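You operate a simulated robot arm through the tools that you are given. There is no shell and no other tool. Be economical: measure what you need, move in short steps, check, and stop when the job is done.

Carry out the task below with a simulated robot arm. There is one attempt and no reset: what you move stays moved.

Task
Rack the valve from the winder and wind the iron nipple's tape off.
Fine: green bench; the valve goes in the blue rack, the bare nipple in the grey rack. Set down upright: iron nipple.
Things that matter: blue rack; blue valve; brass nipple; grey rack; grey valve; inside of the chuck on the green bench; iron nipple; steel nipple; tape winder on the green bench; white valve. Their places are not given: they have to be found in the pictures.

It is judged by the outcome, as a careful person would: the job done as asked, and still so three seconds after it is handed in. It fails if anything else is knocked over, pushed out of place, dropped, spilled or broken.

Robot
A 7-joint arm with a two-finger parallel gripper, fixed in place. Base frame: the origin is at the foot of the arm, x ahead of it, y to its left, z up; the work surface is at about z = 850. Readings come in mm, rad, newtons and seconds.
With the tool pointing down near the work surface it reaches from about 300 to 700 mm from the base axis. Its first joint turns from -1.152 to 1.152 rad. Payload 1.57 kg.
The TCP is the grasp point between the finger pads, 30 mm short of the fingertips. In the tool frame z runs along the fingers and y along their closing line. The gripper opens to 110 mm. The fingers are 24 mm wide and 12 mm thick; the gripper's body (48 by 112 mm) begins 78 mm behind the TCP.
Orientation is told as [roll, pitch, yaw] about the base's x, y, z axes, in that order, counted from this pose: with the fingers straight down and closing along the base's y, the tool's x points along the base's -x, its y along +y and its z along -z.

Tools
- The arm moves only by the tool apply_moves. Its argument "plan" is a list of rows, each an object of numbers (a shift or turn left out is 0, a gripper value left out holds the last): "hand": the closure, from 0 (fully open) to 1 (shut); "x", "y", "z": the shift along the tool's x, y, z in mm; "rx", "ry", "rz": the turn, a rotation vector about the tool's x, y, z in rad. In form: [{"hand": .., "x": .., "y": .., "z": .., "rx": .., "ry": .., "rz": ..}, ...]. A call has 1 to 10 rows; each row is the pose to reach, as a shift and turn from the pose commanded when the call began, along the tool's axes at that moment. Each row takes 0.2 s and may step no farther than 50 mm and 0.15 rad from the row before; otherwise, or with a gripper value out of range, the whole call is refused. Where a pose cannot be reached the arm comes as near as it can. A force on the tool above 40 N (or 10 N above the force at the start of the call, whichever is more), or a blocked arm, ends the call early, and 0.2 s more pass. Each finger travels about 108 mm/s and halts on what it meets, pressing with about 26 N; the grip force reading is that of the motor and also rises with nothing between the fingers. The clock runs only during rows and for 0.2 s after the last one: add rows that repeat a pose to give the fingers time. The reply holds the time, the measured pose of the TCP, the force on the tool along the base axes, the opening and the grip force, in the units named above and with some noise, with the torque about the TCP (base axes, N m) and any sound that the robot's microphone picked up.
- Cameras (640 x 400 px; columns grow to the right, rows downward): "scene" is fixed at [180.3, -420.3, 1386.1]; the picture's right is [0.49, -0.87, 0.00], its down [-0.65, -0.36, -0.67] and it looks along [0.59, 0.33, -0.74] (base axes); focal length 345 px, centre (320, 200). "wrist" rides on the gripper at [70, 16, -141] in the tool frame; the picture's right is [-0.23, 0.97, 0.00], its down [-0.86, -0.20, -0.48] and it looks along [-0.47, -0.11, 0.88] (tool axes); focal length 222 px, centre (320, 200).
- capture(camera): a new picture of that camera. It takes no simulated time.
- locate(camera, pixels): for up to 12 pixels [column, row] of the newest picture of that camera ("zoom" is the newest enlarged one), the place [x, y, z] in the base frame of the surface seen there, good to about 3 mm. It takes no simulated time.
- enlarge(camera, box): a new picture of the part [left, top, right, bottom] of that camera's present view, enlarged. It takes no simulated time.
- hand_in(): hands the job in; it is judged then, once.

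Keep the steps short. Do not move on a guess: measure, check each grasp and each placing, and mend mistakes. In all there are 80 turns and 54 pictures (those below and enlarged ones count). Leave the gripper open and the arm clear of the work at the hand-in unless told otherwise, and finish with a single line.

The tools are called by a JSON object that holds its "name" and its "arguments". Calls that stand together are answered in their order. apply_moves: Moves the arm, as the interface text tells. Its arguments: {"type":"object","properties":{"plan":{"type":"array","items":{"type":"object","properties":{"hand":{"type":"number"},"x":{"type":"number"},"y":{"type":"number"},"z":{"type":"number"},"rx":{"type":"number"},"ry":{"type":"number"},"rz":{"type":"number"}}}}},"required":["plan"]} The other tools are called the same way: capture (camera) takes a picture; locate (camera, pixels) gives the place of the surface under pixels of a picture; enlarge (camera, box) takes an enlarged picture of a part of a camera's view; hand_in () hands the job in.

At the start:

```text
time_s: 0.0
tcp_pos: [302.5, -206.0, 1084.1]
ee_rot: [0.001, 0.001, 0.001]
wrist_force: [1.2, -0.1, -0.4]
wrist_torque: [0.0, 0.0, -0.01]
opening: 110.0
grasp_force: 0.0
```

scene: 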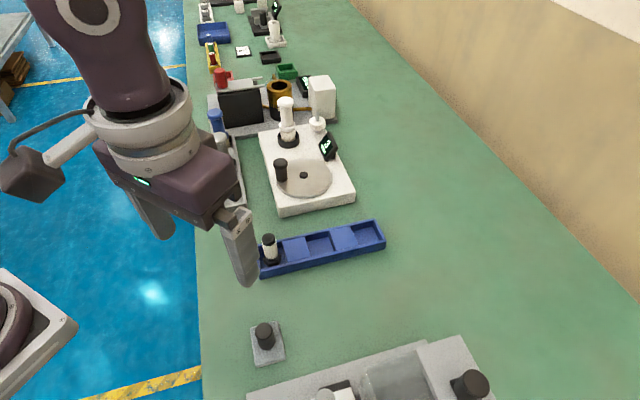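
wrist: 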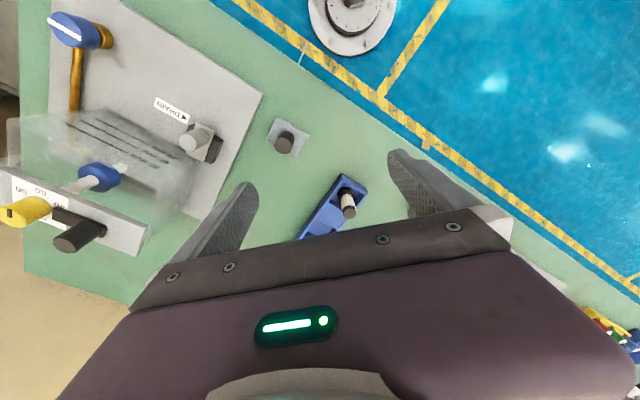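

I'll look closer at the bench: first the winder area, then the area below it.

{"name": "enlarge", "arguments": {"camera": "scene", "box": [200, 60, 400, 220]}}

{"name": "enlarge", "arguments": {"camera": "scene", "box": [180, 0, 340, 100]}}

{"name": "enlarge", "arguments": {"camera": "scene", "box": [200, 200, 520, 400]}}

```text
2.50 times, centred on (300, 140) of scene
```

zoom: 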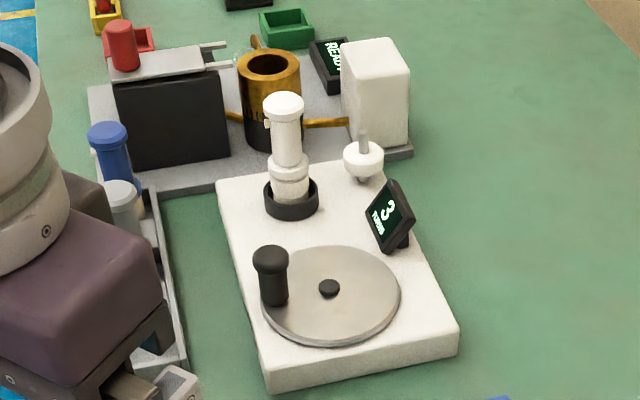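

```text
4.00 times, centred on (260, 50) of scene
```

zoom: 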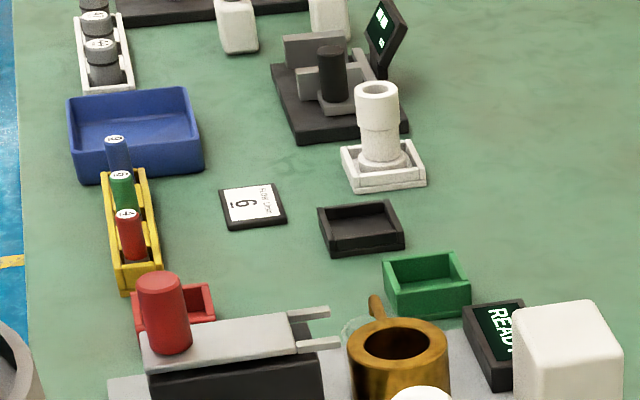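

```text
2.00 times, centred on (360, 300) of scene
```

zoom: 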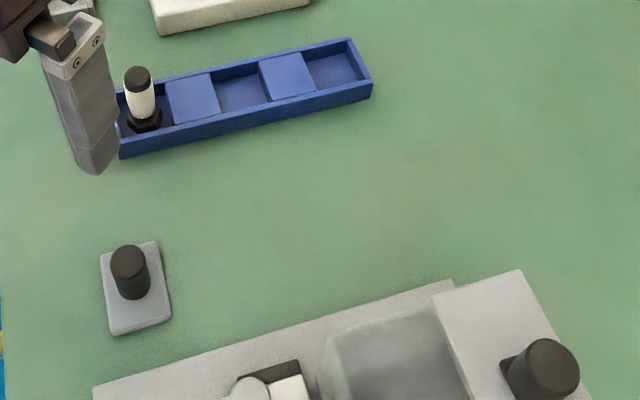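

Zoom 1 shows the winder with a white valve in its chuck, a crank disc with a black knob, and a "3 TURNS" display. The nipple wrapped in white sits in the blue rack. I'll measure these points.

{"name": "locate", "arguments": {"camera": "scene", "pixels": [[285, 101], [289, 140], [280, 163], [304, 175], [318, 186], [320, 123], [328, 147], [270, 238], [320, 243], [366, 232], [263, 338], [300, 110]]}}

{"name": "apply_moves", "arguments": {"plan": [{"z": -20, "x": -10}, {"z": -20, "x": -50}, {"z": -20, "x": -90}]}}

{"name": "capture", "arguments": {"camera": "wrist"}}

{"name": "capture", "arguments": {"camera": "scene"}}

```text
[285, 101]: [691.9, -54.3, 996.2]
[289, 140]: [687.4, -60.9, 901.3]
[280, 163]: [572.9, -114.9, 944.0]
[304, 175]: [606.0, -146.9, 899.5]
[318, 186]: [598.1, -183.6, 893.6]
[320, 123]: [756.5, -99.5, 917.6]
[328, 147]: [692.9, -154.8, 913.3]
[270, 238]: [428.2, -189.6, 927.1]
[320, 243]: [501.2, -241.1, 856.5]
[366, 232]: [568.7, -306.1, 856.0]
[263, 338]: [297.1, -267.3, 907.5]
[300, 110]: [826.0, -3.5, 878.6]
```

```text
time_s: 0.8
tcp_pos: [392.7, -206.8, 1103.4]
ee_rot: [0.0, 0.001, -0.001]
wrist_force: [0.5, -0.7, 0.9]
wrist_torque: [-0.01, 0.01, 0.05]
opening: 109.9
grasp_force: 0.0
```

```text
48 pictures are left
```

wrist: 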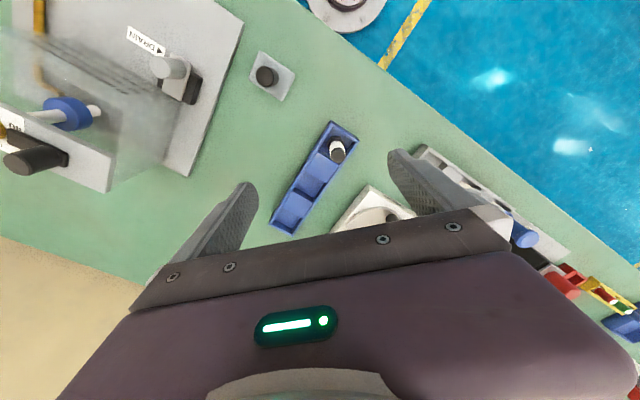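

```text
47 pictures are left
```

scene: 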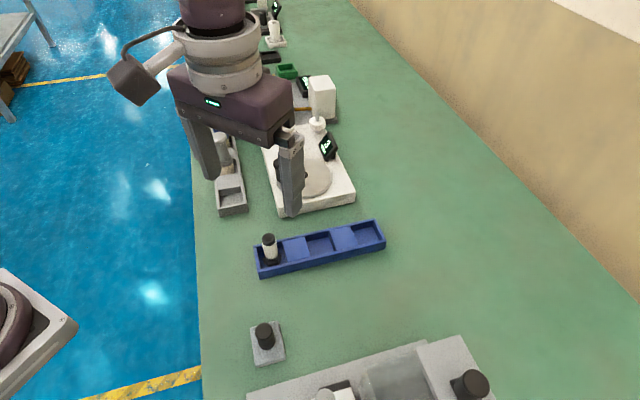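

The grey rack is at (228,190), partly hidden. I'll swing the arm left to clear the view.

{"name": "apply_moves", "arguments": {"plan": [{"y": 50, "x": 10}, {"y": 95, "x": 20}, {"y": 140, "x": 30}, {"y": 185, "x": 40}, {"y": 230, "x": 50}, {"y": 275, "x": 60}, {"y": 320, "x": 60}, {"y": 365, "x": 60}]}}

{"name": "capture", "arguments": {"camera": "scene"}}

{"name": "enlarge", "arguments": {"camera": "scene", "box": [190, 60, 390, 220]}}

```text
refused: row 1 steps farther than a row can; nothing moved
```

```text
46 pictures are left
```

scene: 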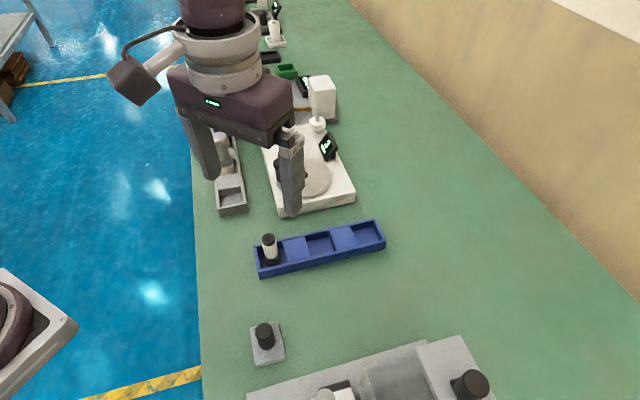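

```text
2.50 times, centred on (290, 140) of scene
```

zoom: 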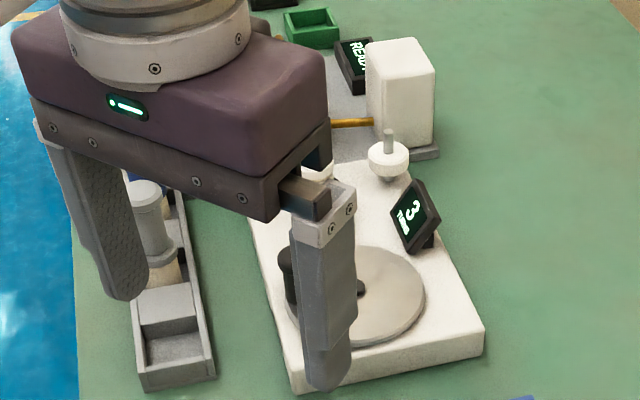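

The step was too long, so the call was refused. I'll repeat it with shorter steps and look only afterwards.

{"name": "apply_moves", "arguments": {"plan": [{"y": 45, "x": 8}, {"y": 90, "x": 16}, {"y": 135, "x": 24}, {"y": 180, "x": 32}, {"y": 225, "x": 40}, {"y": 270, "x": 48}, {"y": 315, "x": 56}, {"y": 360, "x": 60}]}}

```text
time_s: 2.6
tcp_pos: [331.6, 152.9, 1102.3]
ee_rot: [0.0, 0.0, 0.001]
wrist_force: [0.0, 0.4, 0.5]
wrist_torque: [0.01, 0.0, 0.01]
opening: 109.7
grasp_force: 0.1
```

Now a clear look.

{"name": "enlarge", "arguments": {"camera": "scene", "box": [190, 60, 390, 220]}}

{"name": "capture", "arguments": {"camera": "wrist"}}

{"name": "capture", "arguments": {"camera": "scene"}}

```text
2.50 times, centred on (290, 140) of scene
```

zoom: 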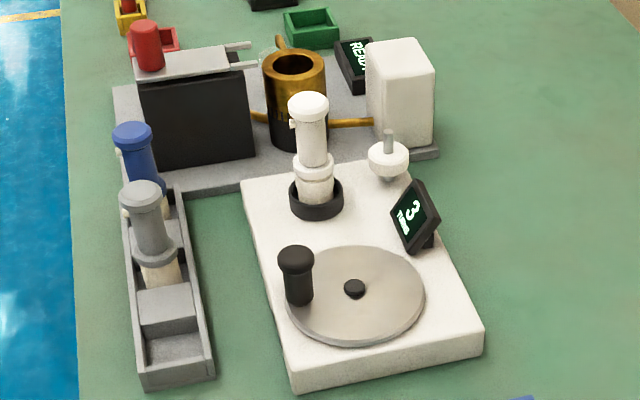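

```text
43 pictures are left
```

wrist: 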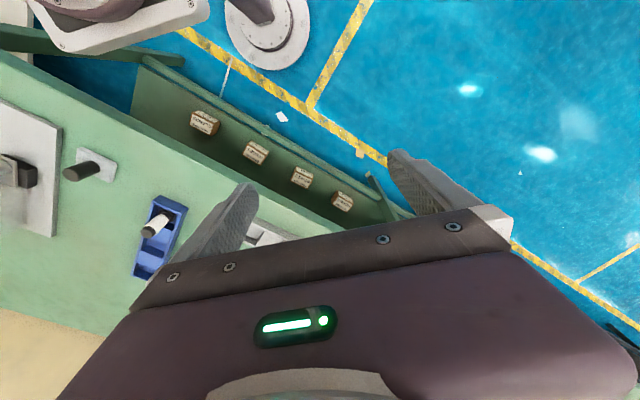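

```text
42 pictures are left
```

scene: 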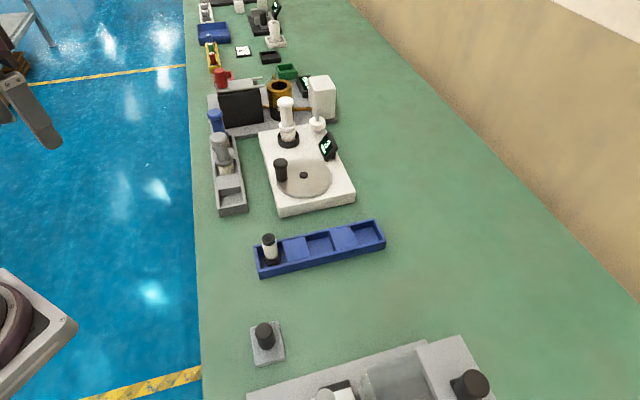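

Now close looks at the display and chuck, and at the blue rack.

{"name": "enlarge", "arguments": {"camera": "scene", "box": [265, 90, 365, 155]}}

{"name": "enlarge", "arguments": {"camera": "scene", "box": [240, 210, 340, 275]}}

{"name": "enlarge", "arguments": {"camera": "scene", "box": [190, 100, 310, 220]}}

```text
6.15 times, centred on (315, 122) of scene
```

zoom: 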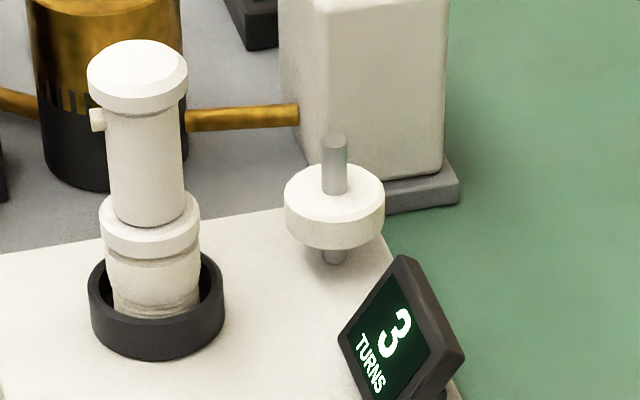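

```text
6.15 times, centred on (290, 242) of scene
```

zoom: 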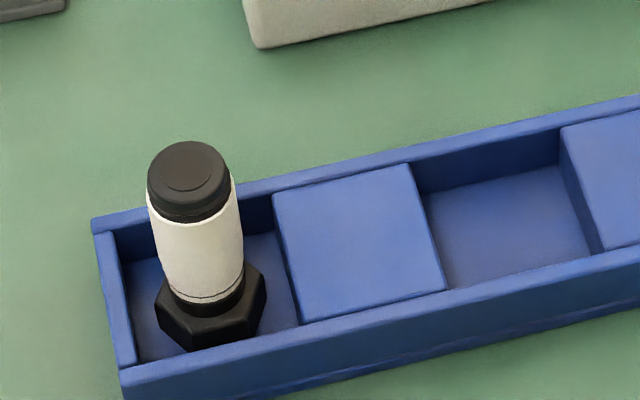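

```text
3.33 times, centred on (250, 160) of scene
```

zoom: 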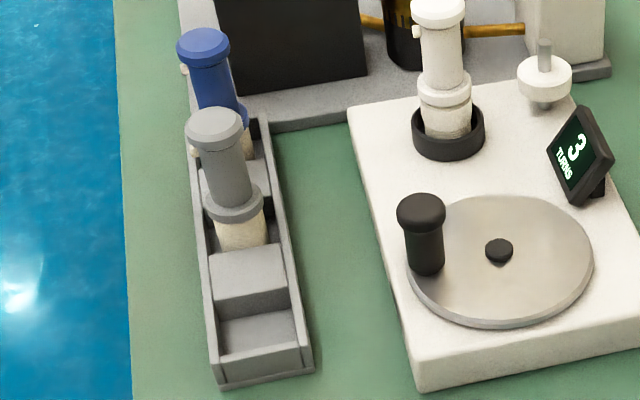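

I'll measure the valve, chuck, knob and grey rack in the newest zoom. Then the blue rack in the scene picture.

{"name": "locate", "arguments": {"camera": "zoom", "pixels": [[437, 8], [443, 45], [415, 32], [447, 92], [447, 124], [420, 118], [480, 118], [449, 152], [420, 205], [425, 240], [498, 250], [545, 240]]}}

{"name": "locate", "arguments": {"camera": "zoom", "pixels": [[256, 328], [248, 270], [215, 120], [232, 200], [240, 235], [210, 380], [312, 365], [193, 150], [262, 120], [378, 120], [570, 170], [400, 350]]}}

{"name": "locate", "arguments": {"camera": "scene", "pixels": [[269, 237], [270, 249], [269, 263], [257, 247], [260, 276], [376, 220], [385, 245], [322, 243], [362, 233], [290, 248], [319, 244], [366, 235]]}}

```text
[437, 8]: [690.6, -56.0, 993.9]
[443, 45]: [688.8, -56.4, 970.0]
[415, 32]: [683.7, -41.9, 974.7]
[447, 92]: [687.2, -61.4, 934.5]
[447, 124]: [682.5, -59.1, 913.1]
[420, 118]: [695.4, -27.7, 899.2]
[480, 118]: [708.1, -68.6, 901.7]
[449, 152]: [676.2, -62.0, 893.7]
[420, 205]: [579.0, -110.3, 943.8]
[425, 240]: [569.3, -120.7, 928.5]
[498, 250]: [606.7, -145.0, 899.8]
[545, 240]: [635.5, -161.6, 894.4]
```

```text
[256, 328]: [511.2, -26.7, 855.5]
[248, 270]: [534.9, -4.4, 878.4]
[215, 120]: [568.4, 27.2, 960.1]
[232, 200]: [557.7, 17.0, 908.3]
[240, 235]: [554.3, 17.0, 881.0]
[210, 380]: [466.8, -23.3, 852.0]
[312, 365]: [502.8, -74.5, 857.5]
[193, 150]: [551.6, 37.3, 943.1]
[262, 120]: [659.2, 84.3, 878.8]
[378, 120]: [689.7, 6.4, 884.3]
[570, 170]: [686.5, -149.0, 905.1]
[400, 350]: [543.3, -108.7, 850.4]
```

```text
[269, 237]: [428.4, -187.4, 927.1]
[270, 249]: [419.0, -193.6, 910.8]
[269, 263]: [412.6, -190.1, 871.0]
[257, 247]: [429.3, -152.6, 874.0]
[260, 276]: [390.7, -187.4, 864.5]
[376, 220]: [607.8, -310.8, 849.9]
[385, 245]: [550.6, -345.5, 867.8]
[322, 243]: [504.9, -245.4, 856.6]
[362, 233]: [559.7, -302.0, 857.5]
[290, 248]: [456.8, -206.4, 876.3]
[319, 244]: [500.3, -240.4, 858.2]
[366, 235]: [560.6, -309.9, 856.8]
```

I'll zoom once more on the disc and display, and on the blue rack, for accurate centres.

{"name": "enlarge", "arguments": {"camera": "scene", "box": [260, 140, 360, 220]}}

{"name": "locate", "arguments": {"camera": "zoom", "pixels": [[275, 192], [395, 170], [320, 280], [265, 130], [100, 110], [104, 170], [350, 0], [400, 30], [360, 110], [230, 200], [130, 95], [110, 215]]}}

{"name": "locate", "arguments": {"camera": "scene", "pixels": [[318, 114], [316, 125], [331, 134], [322, 80], [286, 98], [280, 84], [333, 150], [323, 156]]}}

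{"name": "enlarge", "arguments": {"camera": "scene", "box": [250, 205, 400, 295]}}

```text
5.00 times, centred on (310, 180) of scene
```

zoom: 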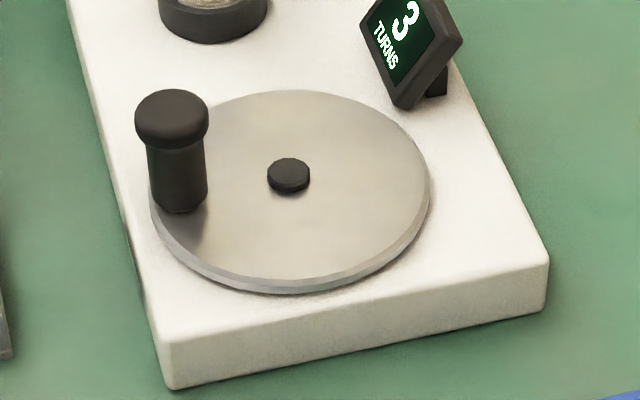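

```text
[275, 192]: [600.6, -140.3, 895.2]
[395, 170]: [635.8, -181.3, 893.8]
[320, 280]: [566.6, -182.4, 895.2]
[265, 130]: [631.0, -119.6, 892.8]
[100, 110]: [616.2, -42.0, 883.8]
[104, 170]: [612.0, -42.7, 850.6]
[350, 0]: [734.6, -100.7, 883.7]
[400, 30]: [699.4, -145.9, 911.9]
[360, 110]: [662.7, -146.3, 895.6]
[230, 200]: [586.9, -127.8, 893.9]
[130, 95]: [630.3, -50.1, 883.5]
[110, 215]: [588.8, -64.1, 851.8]
```

```text
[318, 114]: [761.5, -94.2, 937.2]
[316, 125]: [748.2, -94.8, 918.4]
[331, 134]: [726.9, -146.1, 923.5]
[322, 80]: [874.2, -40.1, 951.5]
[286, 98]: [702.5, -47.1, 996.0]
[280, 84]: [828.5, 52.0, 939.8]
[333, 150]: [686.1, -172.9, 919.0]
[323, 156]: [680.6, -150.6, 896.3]
```

```text
4.27 times, centred on (325, 250) of scene
```

zoom: 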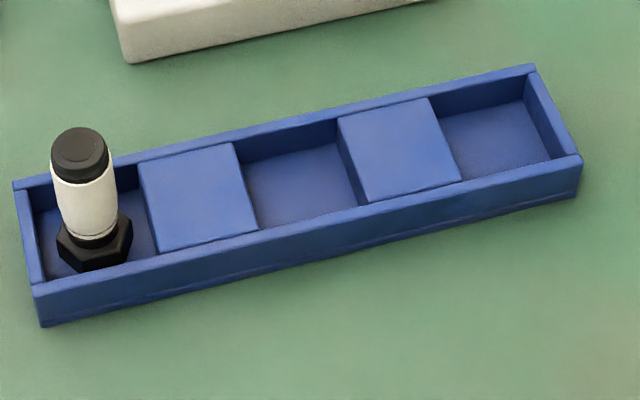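

Measuring blue rack points in this zoom.

{"name": "locate", "arguments": {"camera": "zoom", "pixels": [[18, 186], [38, 288], [532, 68], [578, 160], [80, 145], [80, 138], [95, 262], [245, 170], [258, 225], [355, 200], [345, 152], [440, 100]]}}

{"name": "locate", "arguments": {"camera": "zoom", "pixels": [[142, 168], [155, 247], [236, 148], [253, 228], [340, 122], [365, 200], [430, 100], [460, 177], [500, 138], [304, 190], [545, 158], [455, 177]]}}

{"name": "locate", "arguments": {"camera": "scene", "pixels": [[304, 175], [281, 162], [281, 172], [279, 160], [298, 158], [332, 180]]}}

```text
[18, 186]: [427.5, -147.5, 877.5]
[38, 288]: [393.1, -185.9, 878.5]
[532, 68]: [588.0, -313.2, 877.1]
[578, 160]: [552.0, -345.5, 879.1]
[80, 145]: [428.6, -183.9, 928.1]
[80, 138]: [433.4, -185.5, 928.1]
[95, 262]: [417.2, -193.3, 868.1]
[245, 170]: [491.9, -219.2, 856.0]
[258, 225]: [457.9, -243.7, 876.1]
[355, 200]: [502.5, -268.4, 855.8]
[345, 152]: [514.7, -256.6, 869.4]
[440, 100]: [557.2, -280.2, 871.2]
```

```text
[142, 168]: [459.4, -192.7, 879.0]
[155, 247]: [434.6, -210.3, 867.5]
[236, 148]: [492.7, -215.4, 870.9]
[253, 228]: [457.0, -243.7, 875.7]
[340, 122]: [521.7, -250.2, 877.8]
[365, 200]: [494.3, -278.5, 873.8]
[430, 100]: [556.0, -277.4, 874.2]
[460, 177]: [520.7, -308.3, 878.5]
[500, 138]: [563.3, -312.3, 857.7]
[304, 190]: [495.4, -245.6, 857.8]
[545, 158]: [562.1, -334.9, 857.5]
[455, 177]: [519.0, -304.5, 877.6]
```

```text
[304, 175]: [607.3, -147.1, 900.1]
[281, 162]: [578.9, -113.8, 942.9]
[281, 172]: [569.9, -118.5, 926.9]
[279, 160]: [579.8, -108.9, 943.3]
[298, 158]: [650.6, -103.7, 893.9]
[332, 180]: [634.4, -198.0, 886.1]
```

The rack centre is at (490,-248), with its long axis along (0.70,-0.71). Its pockets are at about (429,-187), (490,-248) and (551,-309). The winder valve is at about (699,-49). I'll move the arm above the valve at a safe height and look with the wrist camera.

{"name": "apply_moves", "arguments": {"plan": [{"x": -38, "y": -22}, {"x": -76, "y": -45}, {"x": -115, "y": -67}, {"x": -153, "y": -90}, {"x": -191, "y": -112}, {"x": -230, "y": -134}, {"x": -268, "y": -157}, {"x": -306, "y": -180}, {"x": -345, "y": -202}]}}

{"name": "capture", "arguments": {"camera": "wrist"}}

```text
time_s: 4.6
tcp_pos: [648.9, -32.5, 1102.0]
ee_rot: [0.001, 0.002, 0.0]
wrist_force: [-0.7, 0.3, -0.3]
wrist_torque: [-0.01, 0.03, 0.0]
opening: 110.0
grasp_force: 0.1
out of reach, approached as far as the arm can: row 9
```

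```text
36 pictures are left
```

wrist: 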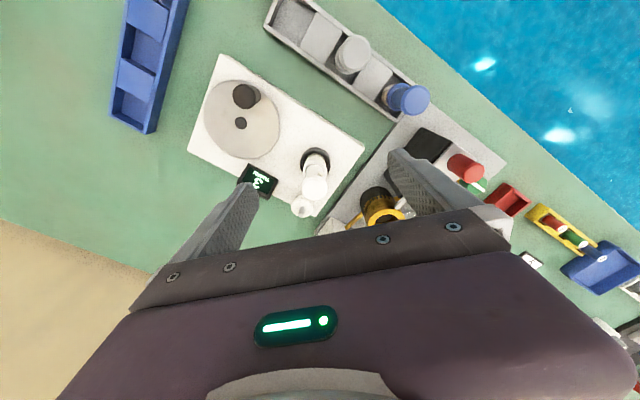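

Row 9 was out of reach at this height. I'll measure the valve from here.

{"name": "enlarge", "arguments": {"camera": "wrist", "box": [230, 130, 390, 230]}}

```text
4.00 times, centred on (310, 180) of wrist
```

zoom: 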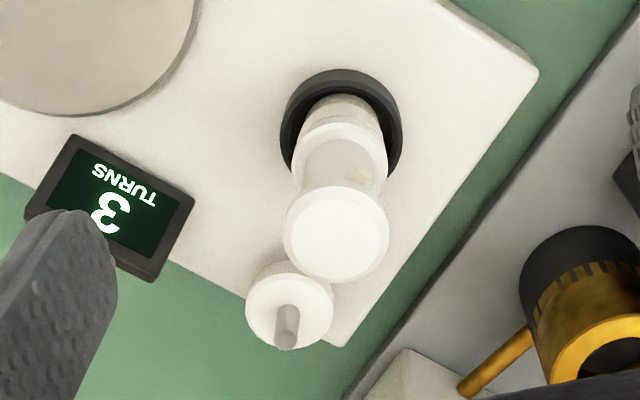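

{"name": "locate", "arguments": {"camera": "zoom", "pixels": [[336, 238], [290, 238], [384, 238], [336, 195], [287, 125], [397, 128], [340, 75], [318, 90], [306, 110], [290, 292], [286, 320], [110, 160]]}}

```text
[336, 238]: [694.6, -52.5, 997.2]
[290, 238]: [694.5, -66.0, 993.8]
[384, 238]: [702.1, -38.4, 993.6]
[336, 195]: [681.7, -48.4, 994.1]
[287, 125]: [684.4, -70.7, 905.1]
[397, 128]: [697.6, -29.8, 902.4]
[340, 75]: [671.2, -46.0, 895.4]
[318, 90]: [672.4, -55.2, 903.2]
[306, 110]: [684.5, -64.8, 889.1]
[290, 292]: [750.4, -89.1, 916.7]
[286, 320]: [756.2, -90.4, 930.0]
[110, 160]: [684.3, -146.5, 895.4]
```

The valve top centre is at (696,-52), z 996, with a radius of about 14. Its nub points to the back left, so I'll close across it: yaw -45°, which is also square to the rack. I'll rotate and descend part way, staying over the reachable place.

{"name": "apply_moves", "arguments": {"plan": [{"x": 5, "z": 8, "rz": 0.131, "hand": 0.35}, {"x": 5, "z": 16, "rz": 0.262}, {"x": 5, "z": 24, "rz": 0.393}, {"x": 5, "z": 32, "rz": 0.524}, {"x": 5, "z": 40, "rz": 0.655}, {"x": 5, "z": 45, "rz": 0.785}]}}

```text
time_s: 6.0
tcp_pos: [642.4, -31.8, 1058.4]
ee_rot: [0.001, 0.002, -0.787]
wrist_force: [-0.5, 0.3, 0.8]
wrist_torque: [0.01, 0.03, 0.02]
opening: 71.6
grasp_force: 0.0
```

Now I'll move over the valve axis, with the fingertips still above its top.

{"name": "apply_moves", "arguments": {"plan": [{"x": -26, "y": 12, "z": 4}, {"x": -52, "y": 23.7, "z": 8}, {"x": -52, "y": 23.7, "z": 8}]}}

{"name": "capture", "arguments": {"camera": "wrist"}}

```text
time_s: 6.8
tcp_pos: [668.9, -42.1, 1055.0]
ee_rot: [0.0, -0.002, -0.784]
wrist_force: [-0.2, 0.6, 0.1]
wrist_torque: [0.01, 0.01, 0.0]
opening: 71.4
grasp_force: 0.1
out of reach, approached as far as the arm can: row 2, 3
```

```text
34 pictures are left
```

wrist: 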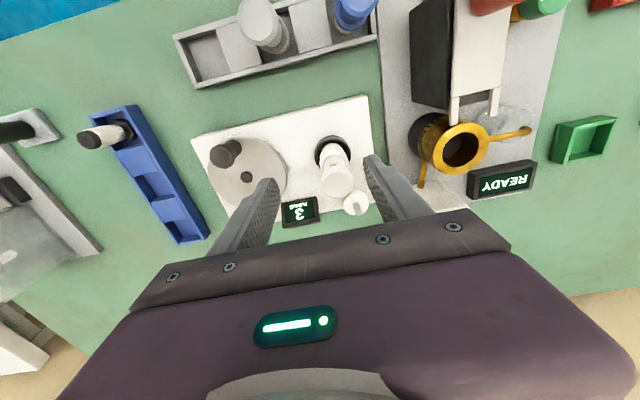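

Straight down can't reach that far (r≈698) above the valve. I'll tilt the fingers outward about their closing line, which keeps the pads parallel to the valve's axis. First I'll set the yaw to -0.4, then the tilt.

{"name": "apply_moves", "arguments": {"plan": [{"x": 10, "rz": -0.13}, {"x": 20, "rz": -0.26}, {"x": 20, "rz": -0.385}]}}

{"name": "apply_moves", "arguments": {"plan": [{"ry": -0.13}, {"ry": -0.26}, {"ry": -0.3}]}}

```text
time_s: 7.6
tcp_pos: [655.4, -28.1, 1054.6]
ee_rot: [0.0, -0.001, -0.397]
wrist_force: [0.3, -1.5, 0.4]
wrist_torque: [-0.03, -0.01, -0.01]
opening: 71.5
grasp_force: 0.2
```

```text
time_s: 8.4
tcp_pos: [655.1, -27.7, 1053.7]
ee_rot: [0.001, -0.301, -0.399]
wrist_force: [-0.2, -0.5, 0.8]
wrist_torque: [0.02, 0.02, -0.01]
opening: 71.5
grasp_force: 0.1
```

Now I'll move over the valve axis at z 1045.

{"name": "apply_moves", "arguments": {"plan": [{"x": -21.6, "y": -3, "z": 11.2}, {"x": -43.3, "y": -6.1, "z": 22.5}, {"x": -43.3, "y": -6.1, "z": 22.5}]}}

{"name": "enlarge", "arguments": {"camera": "wrist", "box": [220, 110, 420, 235]}}

```text
time_s: 9.2
tcp_pos: [696.7, -51.8, 1045.6]
ee_rot: [0.0, -0.301, -0.399]
wrist_force: [0.5, -0.1, -0.6]
wrist_torque: [0.01, 0.0, -0.02]
opening: 71.8
grasp_force: 0.1
```

```text
3.20 times, centred on (320, 172) of wrist
```

zoom: 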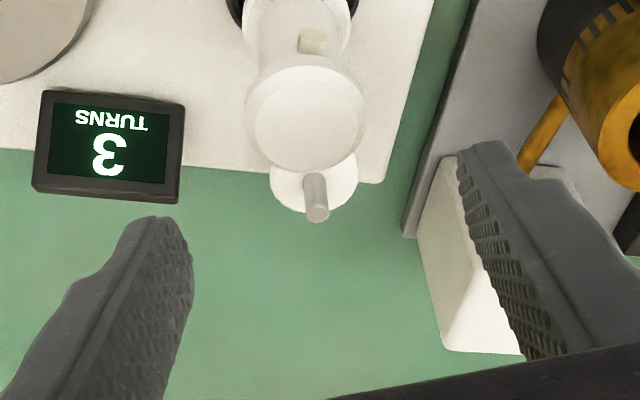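

The nub faces the camera, square to the closing line, as wanted. I'll check the axis once more.

{"name": "locate", "arguments": {"camera": "zoom", "pixels": [[306, 118], [252, 118], [362, 118], [306, 70], [313, 40], [316, 210], [312, 160]]}}

```text
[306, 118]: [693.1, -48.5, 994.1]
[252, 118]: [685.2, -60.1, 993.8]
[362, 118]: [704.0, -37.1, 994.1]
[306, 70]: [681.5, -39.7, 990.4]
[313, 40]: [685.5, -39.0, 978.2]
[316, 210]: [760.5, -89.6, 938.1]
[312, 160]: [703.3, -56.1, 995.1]
```

Axis refined to (695.5,-50). I'll descend to z 968.

{"name": "apply_moves", "arguments": {"plan": [{"x": 8.2, "y": 1.2, "z": 24.5}, {"x": 16.5, "y": 1.2, "z": 49}, {"x": 24.7, "y": 1.2, "z": 73.6}, {"x": 24.7, "y": 1.2, "z": 73.6}]}}

{"name": "apply_moves", "arguments": {"plan": [{"hand": 0.6}, {"hand": 0.7}, {"hand": 1}, {"hand": 1}, {"hand": 1}]}}

{"name": "enlarge", "arguments": {"camera": "wrist", "box": [220, 110, 420, 235]}}

```text
time_s: 10.2
tcp_pos: [696.5, -49.5, 967.8]
ee_rot: [0.0, -0.3, -0.401]
wrist_force: [0.4, 0.4, 0.1]
wrist_torque: [0.0, 0.01, -0.03]
opening: 71.3
grasp_force: 0.0
```

```text
time_s: 11.4
tcp_pos: [697.6, -50.1, 967.8]
ee_rot: [0.002, -0.301, -0.4]
wrist_force: [-0.6, -0.7, 0.1]
wrist_torque: [-0.02, -0.02, 0.01]
opening: 32.7
grasp_force: 26.1
```

```text
3.20 times, centred on (320, 172) of wrist
```

zoom: 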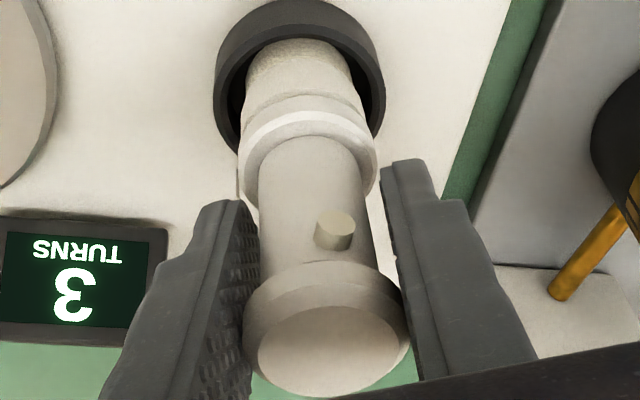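

Held at the head: opening 32.7, force 26 N. I'll lift straight up.

{"name": "apply_moves", "arguments": {"plan": [{"x": -3, "z": -9.55}, {"x": -7.4, "z": -23.9}, {"x": -14.8, "z": -47.8}, {"x": -20.7, "z": -66.9}]}}

{"name": "capture", "arguments": {"camera": "scene"}}

```text
time_s: 12.4
tcp_pos: [695.8, -50.6, 1037.6]
ee_rot: [0.001, -0.301, -0.401]
wrist_force: [-1.3, 0.9, -1.9]
wrist_torque: [-0.03, 0.0, -0.03]
opening: 32.9
grasp_force: 26.4
```

```text
31 pictures are left
```

scene: 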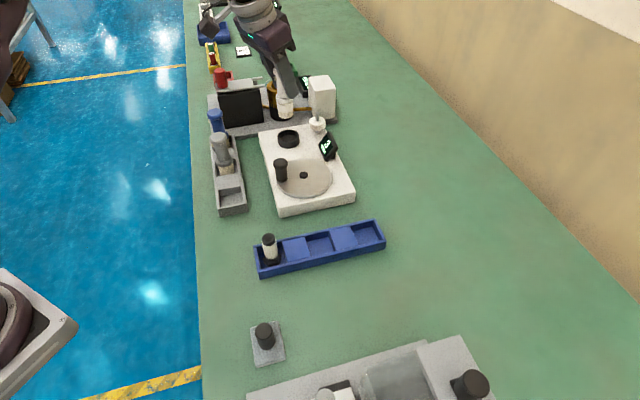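

Valve free. The chuck is empty now, so I'll measure its inside.

{"name": "enlarge", "arguments": {"camera": "scene", "box": [268, 115, 348, 165]}}

{"name": "locate", "arguments": {"camera": "scene", "pixels": [[278, 137], [299, 137], [288, 131], [288, 145], [289, 136], [288, 138]]}}

```text
8.00 times, centred on (308, 140) of scene
```

zoom: 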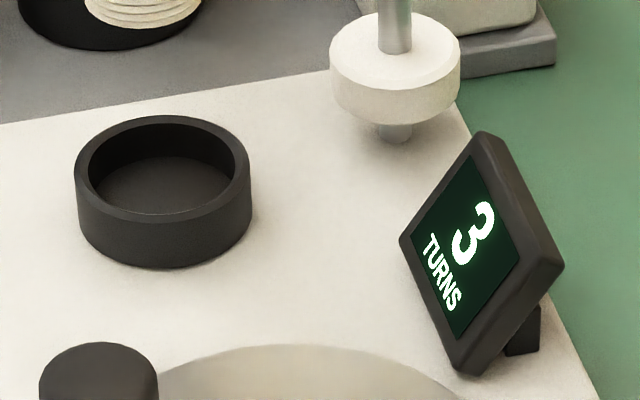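

```text
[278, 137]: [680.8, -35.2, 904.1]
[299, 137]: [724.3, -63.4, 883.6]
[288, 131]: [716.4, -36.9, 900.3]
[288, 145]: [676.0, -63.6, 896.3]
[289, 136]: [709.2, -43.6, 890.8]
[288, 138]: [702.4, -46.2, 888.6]
```

{"name": "locate", "arguments": {"camera": "zoom", "pixels": [[82, 160], [244, 160], [162, 119], [162, 214], [95, 180], [232, 180], [162, 175], [162, 190], [140, 185], [185, 185]]}}

```text
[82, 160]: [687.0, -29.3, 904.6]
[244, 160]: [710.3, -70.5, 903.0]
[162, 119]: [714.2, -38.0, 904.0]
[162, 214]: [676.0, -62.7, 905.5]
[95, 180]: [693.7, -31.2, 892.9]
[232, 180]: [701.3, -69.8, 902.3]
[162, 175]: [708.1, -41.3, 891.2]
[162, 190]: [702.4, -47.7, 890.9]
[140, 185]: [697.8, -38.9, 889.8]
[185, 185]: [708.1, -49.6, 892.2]
```

The chuck centre is (697,-50), floor 891, rim 904. The valve's bottom is about 77 mm under the TCP. I'll carry it over the far pocket of the blue rack at (551,-310).

{"name": "apply_moves", "arguments": {"plan": [{"x": 4.4, "y": -42.3, "z": -1.4}, {"x": 8.9, "y": -84.5, "z": -2.8}, {"x": 13.3, "y": -126.8, "z": -4.2}, {"x": 17.8, "y": -169, "z": -5.5}, {"x": 22.2, "y": -211.4, "z": -6.9}, {"x": 26.7, "y": -253.6, "z": -8.3}, {"x": 31.1, "y": -295.9, "z": -9.7}, {"x": 31.1, "y": -295.9, "z": -9.7}]}}

{"name": "enlarge", "arguments": {"camera": "scene", "box": [240, 140, 420, 280]}}

```text
time_s: 14.2
tcp_pos: [550.7, -311.0, 1038.7]
ee_rot: [0.0, -0.3, -0.401]
wrist_force: [-0.3, 1.0, -0.7]
wrist_torque: [0.02, -0.03, 0.02]
opening: 33.0
grasp_force: 25.7
```

```text
2.86 times, centred on (330, 210) of scene
```

zoom: 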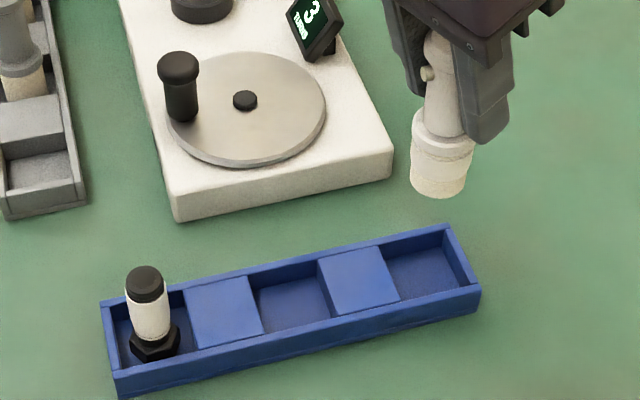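

{"name": "locate", "arguments": {"camera": "zoom", "pixels": [[438, 172], [438, 194], [417, 175], [463, 180], [440, 125], [440, 80]]}}

```text
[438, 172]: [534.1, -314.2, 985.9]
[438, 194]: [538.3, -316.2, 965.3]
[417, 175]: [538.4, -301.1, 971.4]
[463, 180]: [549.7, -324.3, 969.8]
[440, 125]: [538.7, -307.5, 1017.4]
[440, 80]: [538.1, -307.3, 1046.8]
```

The valve hangs upright, its axis at about (551,-312) and its bottom at about z 963. I'll lower it 95 mm, then creep down.

{"name": "apply_moves", "arguments": {"plan": [{"x": 8.9, "y": 1, "z": 28.6}, {"x": 17.8, "y": 1, "z": 57.3}, {"x": 24.6, "y": 1, "z": 79.3}, {"x": 28.2, "y": 1, "z": 90.7}, {"x": 28.2, "y": 1, "z": 90.7}]}}

{"name": "enlarge", "arguments": {"camera": "scene", "box": [280, 170, 420, 280]}}

```text
time_s: 15.4
tcp_pos: [551.7, -309.3, 942.8]
ee_rot: [0.0, -0.301, -0.4]
wrist_force: [0.0, 0.0, -1.4]
wrist_torque: [0.02, -0.04, -0.01]
opening: 33.0
grasp_force: 25.6
```

```text
3.64 times, centred on (350, 225) of scene
```

zoom: 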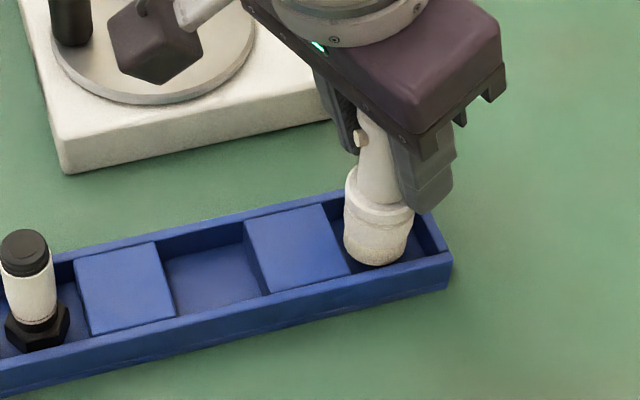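

It's inside the pocket walls. I'll creep down and watch the force.

{"name": "apply_moves", "arguments": {"plan": [{"x": 0.9, "z": 2.9}, {"x": 1.8, "z": 5.7}, {"x": 2.2, "z": 7.2}, {"x": 2.5, "z": 8.1}]}}

```text
time_s: 16.4
tcp_pos: [551.0, -308.9, 935.1]
ee_rot: [0.0, -0.3, -0.401]
wrist_force: [-1.2, 0.0, 1.3]
wrist_torque: [0.06, 0.06, 0.01]
opening: 32.7
grasp_force: 26.1
```

{"name": "apply_moves", "arguments": {"plan": [{"x": 0.3, "z": 1}, {"x": 0.6, "z": 1.9}, {"x": 0.9, "z": 2.9}]}}

```text
time_s: 17.2
tcp_pos: [552.5, -310.6, 933.3]
ee_rot: [-0.001, -0.306, -0.399]
wrist_force: [-2.1, -1.3, 24.0]
wrist_torque: [-0.06, -0.14, -0.07]
opening: 32.8
grasp_force: 26.4
```

It's on the floor (24 N). I'll ease up 1 mm and open.

{"name": "apply_moves", "arguments": {"plan": [{"x": -0.3, "z": -1}, {"x": -0.3, "z": -1, "hand": 0.6}, {"x": -0.3, "z": -1, "hand": 0.5}, {"x": -0.3, "z": -1, "hand": 0.4}]}}

{"name": "apply_moves", "arguments": {"plan": [{"x": -8.9, "z": -28.6}, {"x": -17.8, "z": -57.3}, {"x": -26.7, "z": -86}, {"x": -35.6, "z": -114.6}]}}

{"name": "enlarge", "arguments": {"camera": "scene", "box": [280, 170, 420, 280]}}

```text
time_s: 18.2
tcp_pos: [550.8, -307.2, 932.3]
ee_rot: [0.001, -0.299, -0.398]
wrist_force: [-0.2, -0.5, -0.3]
wrist_torque: [0.02, -0.02, -0.03]
opening: 65.8
grasp_force: 0.0
```

```text
time_s: 19.2
tcp_pos: [550.8, -308.6, 1052.6]
ee_rot: [0.001, -0.3, -0.401]
wrist_force: [-0.3, -0.4, -0.7]
wrist_torque: [0.01, 0.0, -0.02]
opening: 66.0
grasp_force: 0.1
```

```text
3.64 times, centred on (350, 225) of scene
```

zoom: 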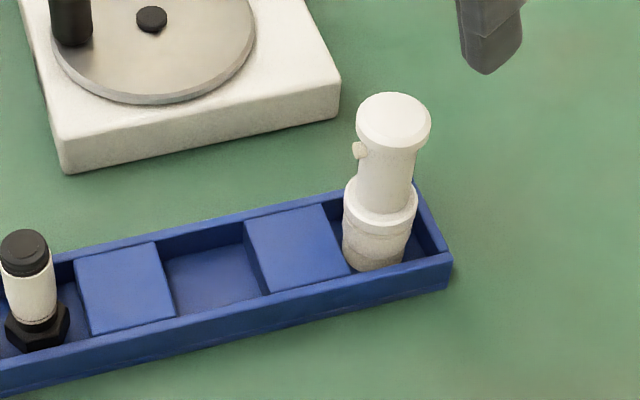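

The valve stands in the blue rack. Next is the nipple at about (429,-185): I'll move above it and check.

{"name": "apply_moves", "arguments": {"plan": [{"x": 42.2, "y": 16.6, "z": 0.7}, {"x": 84.3, "y": 33.3, "z": 1.4}, {"x": 126.5, "y": 50, "z": 2}, {"x": 168.7, "y": 66.6, "z": 2.7}, {"x": 168.7, "y": 66.6, "z": 2.7}]}}

{"name": "enlarge", "arguments": {"camera": "wrist", "box": [220, 110, 420, 235]}}

```text
time_s: 20.4
tcp_pos: [429.3, -185.9, 1000.4]
ee_rot: [0.0, -0.299, -0.401]
wrist_force: [-0.8, 0.0, -0.4]
wrist_torque: [0.0, 0.0, 0.02]
opening: 66.0
grasp_force: 0.0
```

```text
3.20 times, centred on (320, 172) of wrist
```

zoom: 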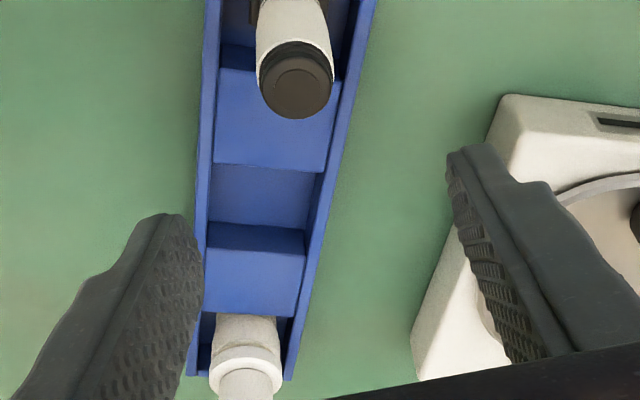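

{"name": "locate", "arguments": {"camera": "zoom", "pixels": [[297, 88], [262, 85], [331, 85], [300, 115], [295, 60], [292, 25]]}}

```text
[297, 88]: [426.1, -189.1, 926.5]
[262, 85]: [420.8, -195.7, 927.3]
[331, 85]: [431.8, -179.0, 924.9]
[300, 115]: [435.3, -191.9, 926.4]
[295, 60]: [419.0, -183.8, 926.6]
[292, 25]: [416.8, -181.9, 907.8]
```

Centre at about (428,-186.5), top at z 927. I'll descend to z 918 and close.

{"name": "apply_moves", "arguments": {"plan": [{"x": 8.4, "y": -1, "z": 26.1}, {"x": 16.8, "y": -1, "z": 52.2}, {"x": 25.3, "y": -1, "z": 78.4}, {"x": 25.3, "y": -1, "z": 78.4}]}}

{"name": "apply_moves", "arguments": {"plan": [{"hand": 0.6}, {"hand": 0.7}, {"hand": 1}, {"hand": 1}, {"hand": 1}]}}

{"name": "enlarge", "arguments": {"camera": "wrist", "box": [220, 110, 420, 235]}}

```text
time_s: 21.4
tcp_pos: [428.5, -186.3, 916.6]
ee_rot: [-0.001, -0.3, -0.399]
wrist_force: [0.7, -0.3, -0.2]
wrist_torque: [0.03, 0.04, 0.03]
opening: 66.1
grasp_force: 0.1
```

```text
time_s: 22.6
tcp_pos: [428.8, -186.7, 917.6]
ee_rot: [0.001, -0.302, -0.4]
wrist_force: [0.3, 0.2, 0.2]
wrist_torque: [-0.04, 0.04, 0.0]
opening: 19.8
grasp_force: 25.7
```

```text
3.20 times, centred on (320, 172) of wrist
```

zoom: 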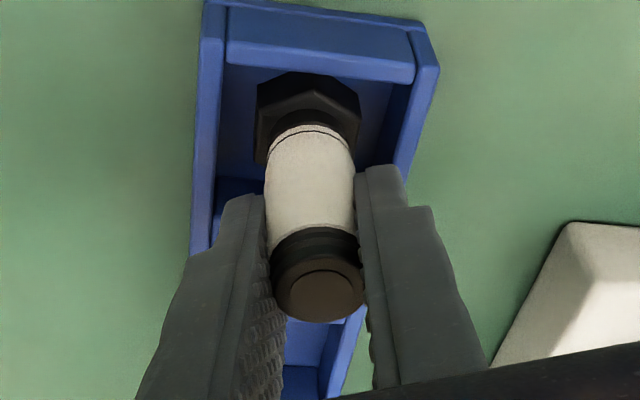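

Gripped (opening 19.8, 26 N). I'll lift.

{"name": "apply_moves", "arguments": {"plan": [{"x": -4.4, "z": -14.3}, {"x": -13.3, "z": -43}, {"x": -22.2, "z": -71.6}, {"x": -31, "z": -100}, {"x": -35.6, "z": -114.6}]}}

```text
time_s: 23.8
tcp_pos: [429.0, -185.9, 1037.1]
ee_rot: [0.002, -0.301, -0.401]
wrist_force: [0.8, -0.3, -1.6]
wrist_torque: [-0.01, 0.0, -0.01]
opening: 20.1
grasp_force: 26.5
```

Now I'll carry it over the chuck at (697,-50).

{"name": "apply_moves", "arguments": {"plan": [{"x": -26.5, "y": 32.8, "z": 8.2}, {"x": -53, "y": 65.5, "z": 16.5}, {"x": -79.5, "y": 98.3, "z": 24.7}, {"x": -106, "y": 131, "z": 32.9}, {"x": -132.4, "y": 163.8, "z": 41.1}, {"x": -158.9, "y": 196.5, "z": 49.4}, {"x": -185.4, "y": 229.3, "z": 57.6}, {"x": -185.4, "y": 229.3, "z": 57.6}]}}

{"name": "enlarge", "arguments": {"camera": "scene", "box": [250, 60, 350, 160]}}

{"name": "enlarge", "arguments": {"camera": "wrist", "box": [220, 110, 420, 235]}}

```text
time_s: 25.6
tcp_pos: [696.5, -50.9, 1036.4]
ee_rot: [0.0, -0.299, -0.4]
wrist_force: [0.5, -0.5, -1.3]
wrist_torque: [0.01, -0.02, 0.02]
opening: 19.8
grasp_force: 25.9
```

```text
4.00 times, centred on (300, 110) of scene
```

zoom: 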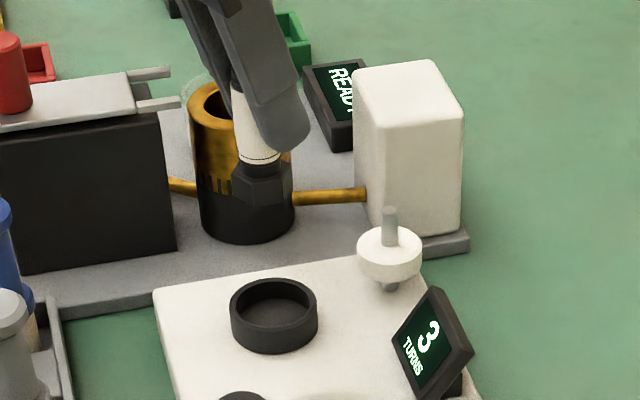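

```text
3.20 times, centred on (320, 172) of wrist
```

zoom: 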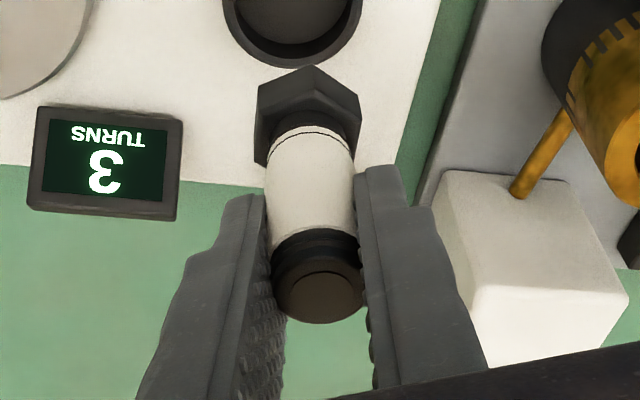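

I'll lower until the hex is about 10 mm above the rim and check alignment.

{"name": "apply_moves", "arguments": {"plan": [{"x": 5, "y": 0.5, "z": 19.1}, {"x": 11.9, "y": 0.5, "z": 38.2}, {"x": 17.8, "y": 0.5, "z": 57.3}, {"x": 17.8, "y": 0.5, "z": 57.3}]}}

{"name": "enlarge", "arguments": {"camera": "scene", "box": [255, 90, 335, 150]}}

{"name": "locate", "arguments": {"camera": "zoom", "pixels": [[300, 60], [260, 180], [290, 180], [225, 200], [325, 200], [275, 235]]}}

```text
time_s: 26.6
tcp_pos: [695.7, -50.5, 976.0]
ee_rot: [0.0, -0.301, -0.399]
wrist_force: [-0.9, -0.5, -1.2]
wrist_torque: [0.03, -0.02, 0.0]
opening: 19.8
grasp_force: 25.6
```

```text
6.67 times, centred on (295, 120) of scene
```

zoom: 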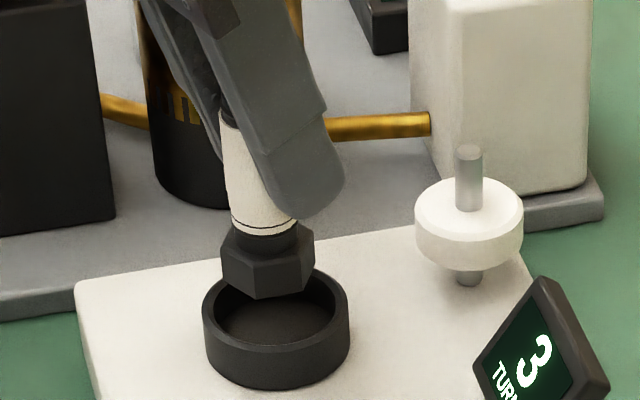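

```text
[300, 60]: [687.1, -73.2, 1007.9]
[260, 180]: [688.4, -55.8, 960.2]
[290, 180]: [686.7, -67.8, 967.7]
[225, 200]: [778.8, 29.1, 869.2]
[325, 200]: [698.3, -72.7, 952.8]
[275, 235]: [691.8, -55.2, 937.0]
```

The hex is lined up within about 1 mm. I'll lower it into the chuck.

{"name": "apply_moves", "arguments": {"plan": [{"x": 1.4, "y": 0.4, "z": 7.9}, {"x": 3, "y": 0.4, "z": 13}, {"x": 4.5, "y": 0.4, "z": 17.8}, {"x": 5.4, "y": 0.4, "z": 20.6}, {"x": 6, "y": 0.4, "z": 22.6}]}}

```text
time_s: 27.8
tcp_pos: [697.5, -50.7, 953.3]
ee_rot: [0.001, -0.3, -0.4]
wrist_force: [-0.1, 0.2, -0.4]
wrist_torque: [-0.03, 0.01, 0.0]
opening: 19.8
grasp_force: 25.9
```

{"name": "apply_moves", "arguments": {"plan": [{"x": 0.3, "z": 1}, {"x": 0.6, "z": 1.9}, {"x": 0.9, "z": 2.9}, {"x": 1.1, "z": 3.6}]}}

```text
time_s: 28.8
tcp_pos: [697.7, -49.9, 950.3]
ee_rot: [0.001, -0.3, -0.399]
wrist_force: [-0.4, 0.5, 2.8]
wrist_torque: [0.03, 0.08, 0.01]
opening: 19.8
grasp_force: 26.2
```

{"name": "apply_moves", "arguments": {"plan": [{"x": 0.2, "z": 0.7}, {"x": 0.4, "z": 1.4}]}}

{"name": "enlarge", "arguments": {"camera": "scene", "box": [255, 90, 335, 150]}}

```text
time_s: 29.4
tcp_pos: [698.0, -48.8, 951.0]
ee_rot: [-0.001, -0.301, -0.398]
wrist_force: [-5.6, 1.8, 17.6]
wrist_torque: [0.12, 0.33, -0.01]
opening: 20.0
grasp_force: 26.5
```

```text
6.67 times, centred on (295, 120) of scene
```

zoom: 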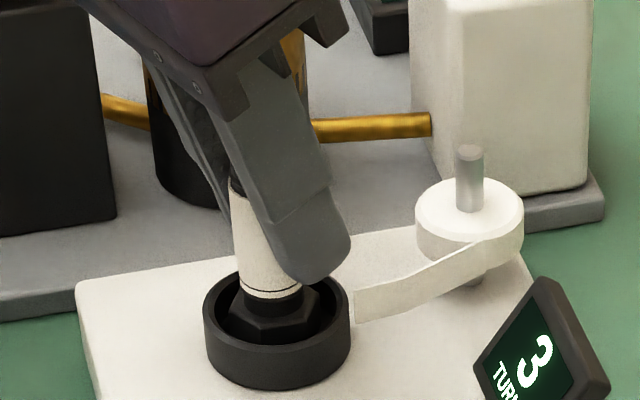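

Seated: 17.6 N on the floor, and the tape strand has appeared between the roll and the chuck. I'll ease off, open a little, and rise.

{"name": "apply_moves", "arguments": {"plan": [{"x": -0.3, "z": -1}, {"x": -0.3, "z": -1, "hand": 0.7}, {"x": -0.3, "z": -1, "hand": 0.62}, {"x": -0.3, "z": -1, "hand": 0.62}]}}

{"name": "apply_moves", "arguments": {"plan": [{"x": -4.4, "z": -14.3}, {"x": -13.3, "z": -43}, {"x": -22.2, "z": -71.6}]}}

{"name": "enlarge", "arguments": {"camera": "scene", "box": [255, 90, 355, 205]}}

```text
time_s: 30.4
tcp_pos: [698.3, -50.0, 949.4]
ee_rot: [0.0, -0.3, -0.398]
wrist_force: [-0.6, 0.0, 0.5]
wrist_torque: [0.03, 0.03, -0.01]
opening: 41.6
grasp_force: 0.1
```

```text
time_s: 31.2
tcp_pos: [696.5, -49.2, 1025.2]
ee_rot: [0.0, -0.3, -0.399]
wrist_force: [-0.4, 0.0, 0.1]
wrist_torque: [0.01, -0.06, 0.01]
opening: 41.7
grasp_force: 0.1
```

```text
3.48 times, centred on (305, 148) of scene
```

zoom: 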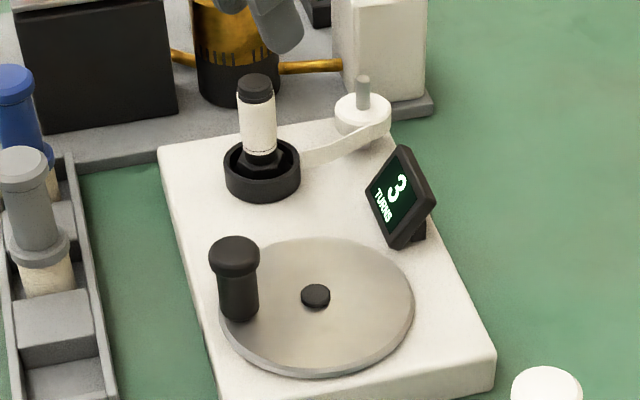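

The nipple stands in the chuck. I'll measure the crank: the hub and knob in this zoom.

{"name": "locate", "arguments": {"camera": "zoom", "pixels": [[316, 292], [316, 288], [234, 246], [212, 248], [258, 248], [238, 285], [220, 285], [256, 285], [225, 320], [412, 310], [310, 372], [320, 240]]}}

```text
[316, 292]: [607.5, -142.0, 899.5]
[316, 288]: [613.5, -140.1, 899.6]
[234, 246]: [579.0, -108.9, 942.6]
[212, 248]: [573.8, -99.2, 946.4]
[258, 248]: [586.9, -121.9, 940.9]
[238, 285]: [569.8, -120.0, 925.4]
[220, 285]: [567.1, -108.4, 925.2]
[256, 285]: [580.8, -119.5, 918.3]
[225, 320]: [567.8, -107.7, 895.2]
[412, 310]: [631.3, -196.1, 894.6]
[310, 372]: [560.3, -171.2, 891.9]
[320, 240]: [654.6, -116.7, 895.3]
```

The hub is at about (609,-142) and the knob axis at about (579.5,-111.5), radius 43, top z 944. From the strand's side, turning counter-clockwise from above should unwind; I'll check that with the display. First I'll back off and bring the tool upright.

{"name": "apply_moves", "arguments": {"plan": [{"x": 15, "y": -19, "z": -17, "ry": 0.1}, {"x": 30, "y": -39, "z": -34, "ry": 0.2}, {"x": 45.4, "y": -58.3, "z": -50.7, "ry": 0.3}, {"x": 45.4, "y": -58.3, "z": -50.7, "ry": 0.3}]}}

{"name": "apply_moves", "arguments": {"plan": [{"rz": -0.13}, {"rz": -0.27}, {"rz": -0.4, "hand": 0.45}, {"rz": -0.4}]}}

```text
time_s: 32.2
tcp_pos: [622.2, -80.6, 1059.5]
ee_rot: [0.0, 0.001, -0.4]
wrist_force: [-1.6, 0.7, -0.6]
wrist_torque: [0.01, 0.01, 0.0]
opening: 41.7
grasp_force: 0.0
```

```text
time_s: 33.2
tcp_pos: [622.0, -80.7, 1059.0]
ee_rot: [0.001, 0.0, 0.001]
wrist_force: [0.0, -0.4, -0.1]
wrist_torque: [0.02, -0.01, -0.01]
opening: 60.3
grasp_force: 0.1
```

Upright now. I'll go above the knob and look.

{"name": "apply_moves", "arguments": {"plan": [{"x": 21, "y": -15, "z": 25}, {"x": 42.5, "y": -30.8, "z": 50}, {"x": 42.5, "y": -30.8, "z": 50}]}}

{"name": "enlarge", "arguments": {"camera": "wrist", "box": [200, 90, 440, 240]}}

```text
time_s: 34.0
tcp_pos: [578.3, -112.9, 1010.1]
ee_rot: [-0.001, -0.001, -0.001]
wrist_force: [0.1, 0.2, 0.6]
wrist_torque: [0.0, 0.0, 0.0]
opening: 60.4
grasp_force: 0.0
```

```text
2.67 times, centred on (320, 165) of wrist
```

zoom: 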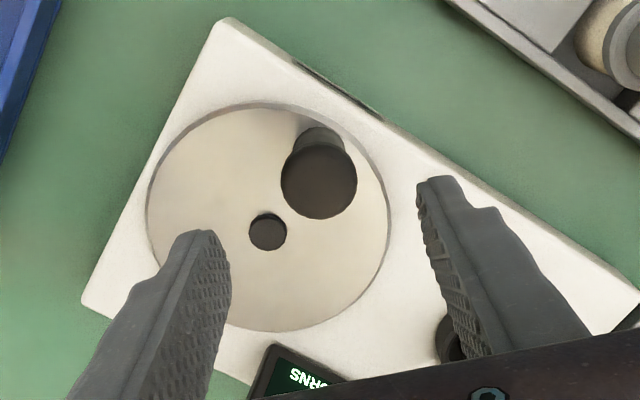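

{"name": "locate", "arguments": {"camera": "zoom", "pixels": [[319, 183], [283, 180], [355, 180], [319, 217], [319, 148], [268, 231], [150, 190], [386, 230], [260, 327], [265, 106], [250, 231], [286, 231]]}}

```text
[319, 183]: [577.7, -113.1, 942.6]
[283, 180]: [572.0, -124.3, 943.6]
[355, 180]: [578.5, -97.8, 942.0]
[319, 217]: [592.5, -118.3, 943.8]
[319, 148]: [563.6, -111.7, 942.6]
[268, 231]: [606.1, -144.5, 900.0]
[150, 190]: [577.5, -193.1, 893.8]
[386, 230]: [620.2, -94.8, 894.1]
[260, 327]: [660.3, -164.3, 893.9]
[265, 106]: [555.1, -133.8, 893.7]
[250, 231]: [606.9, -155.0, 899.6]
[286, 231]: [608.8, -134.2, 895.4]
```

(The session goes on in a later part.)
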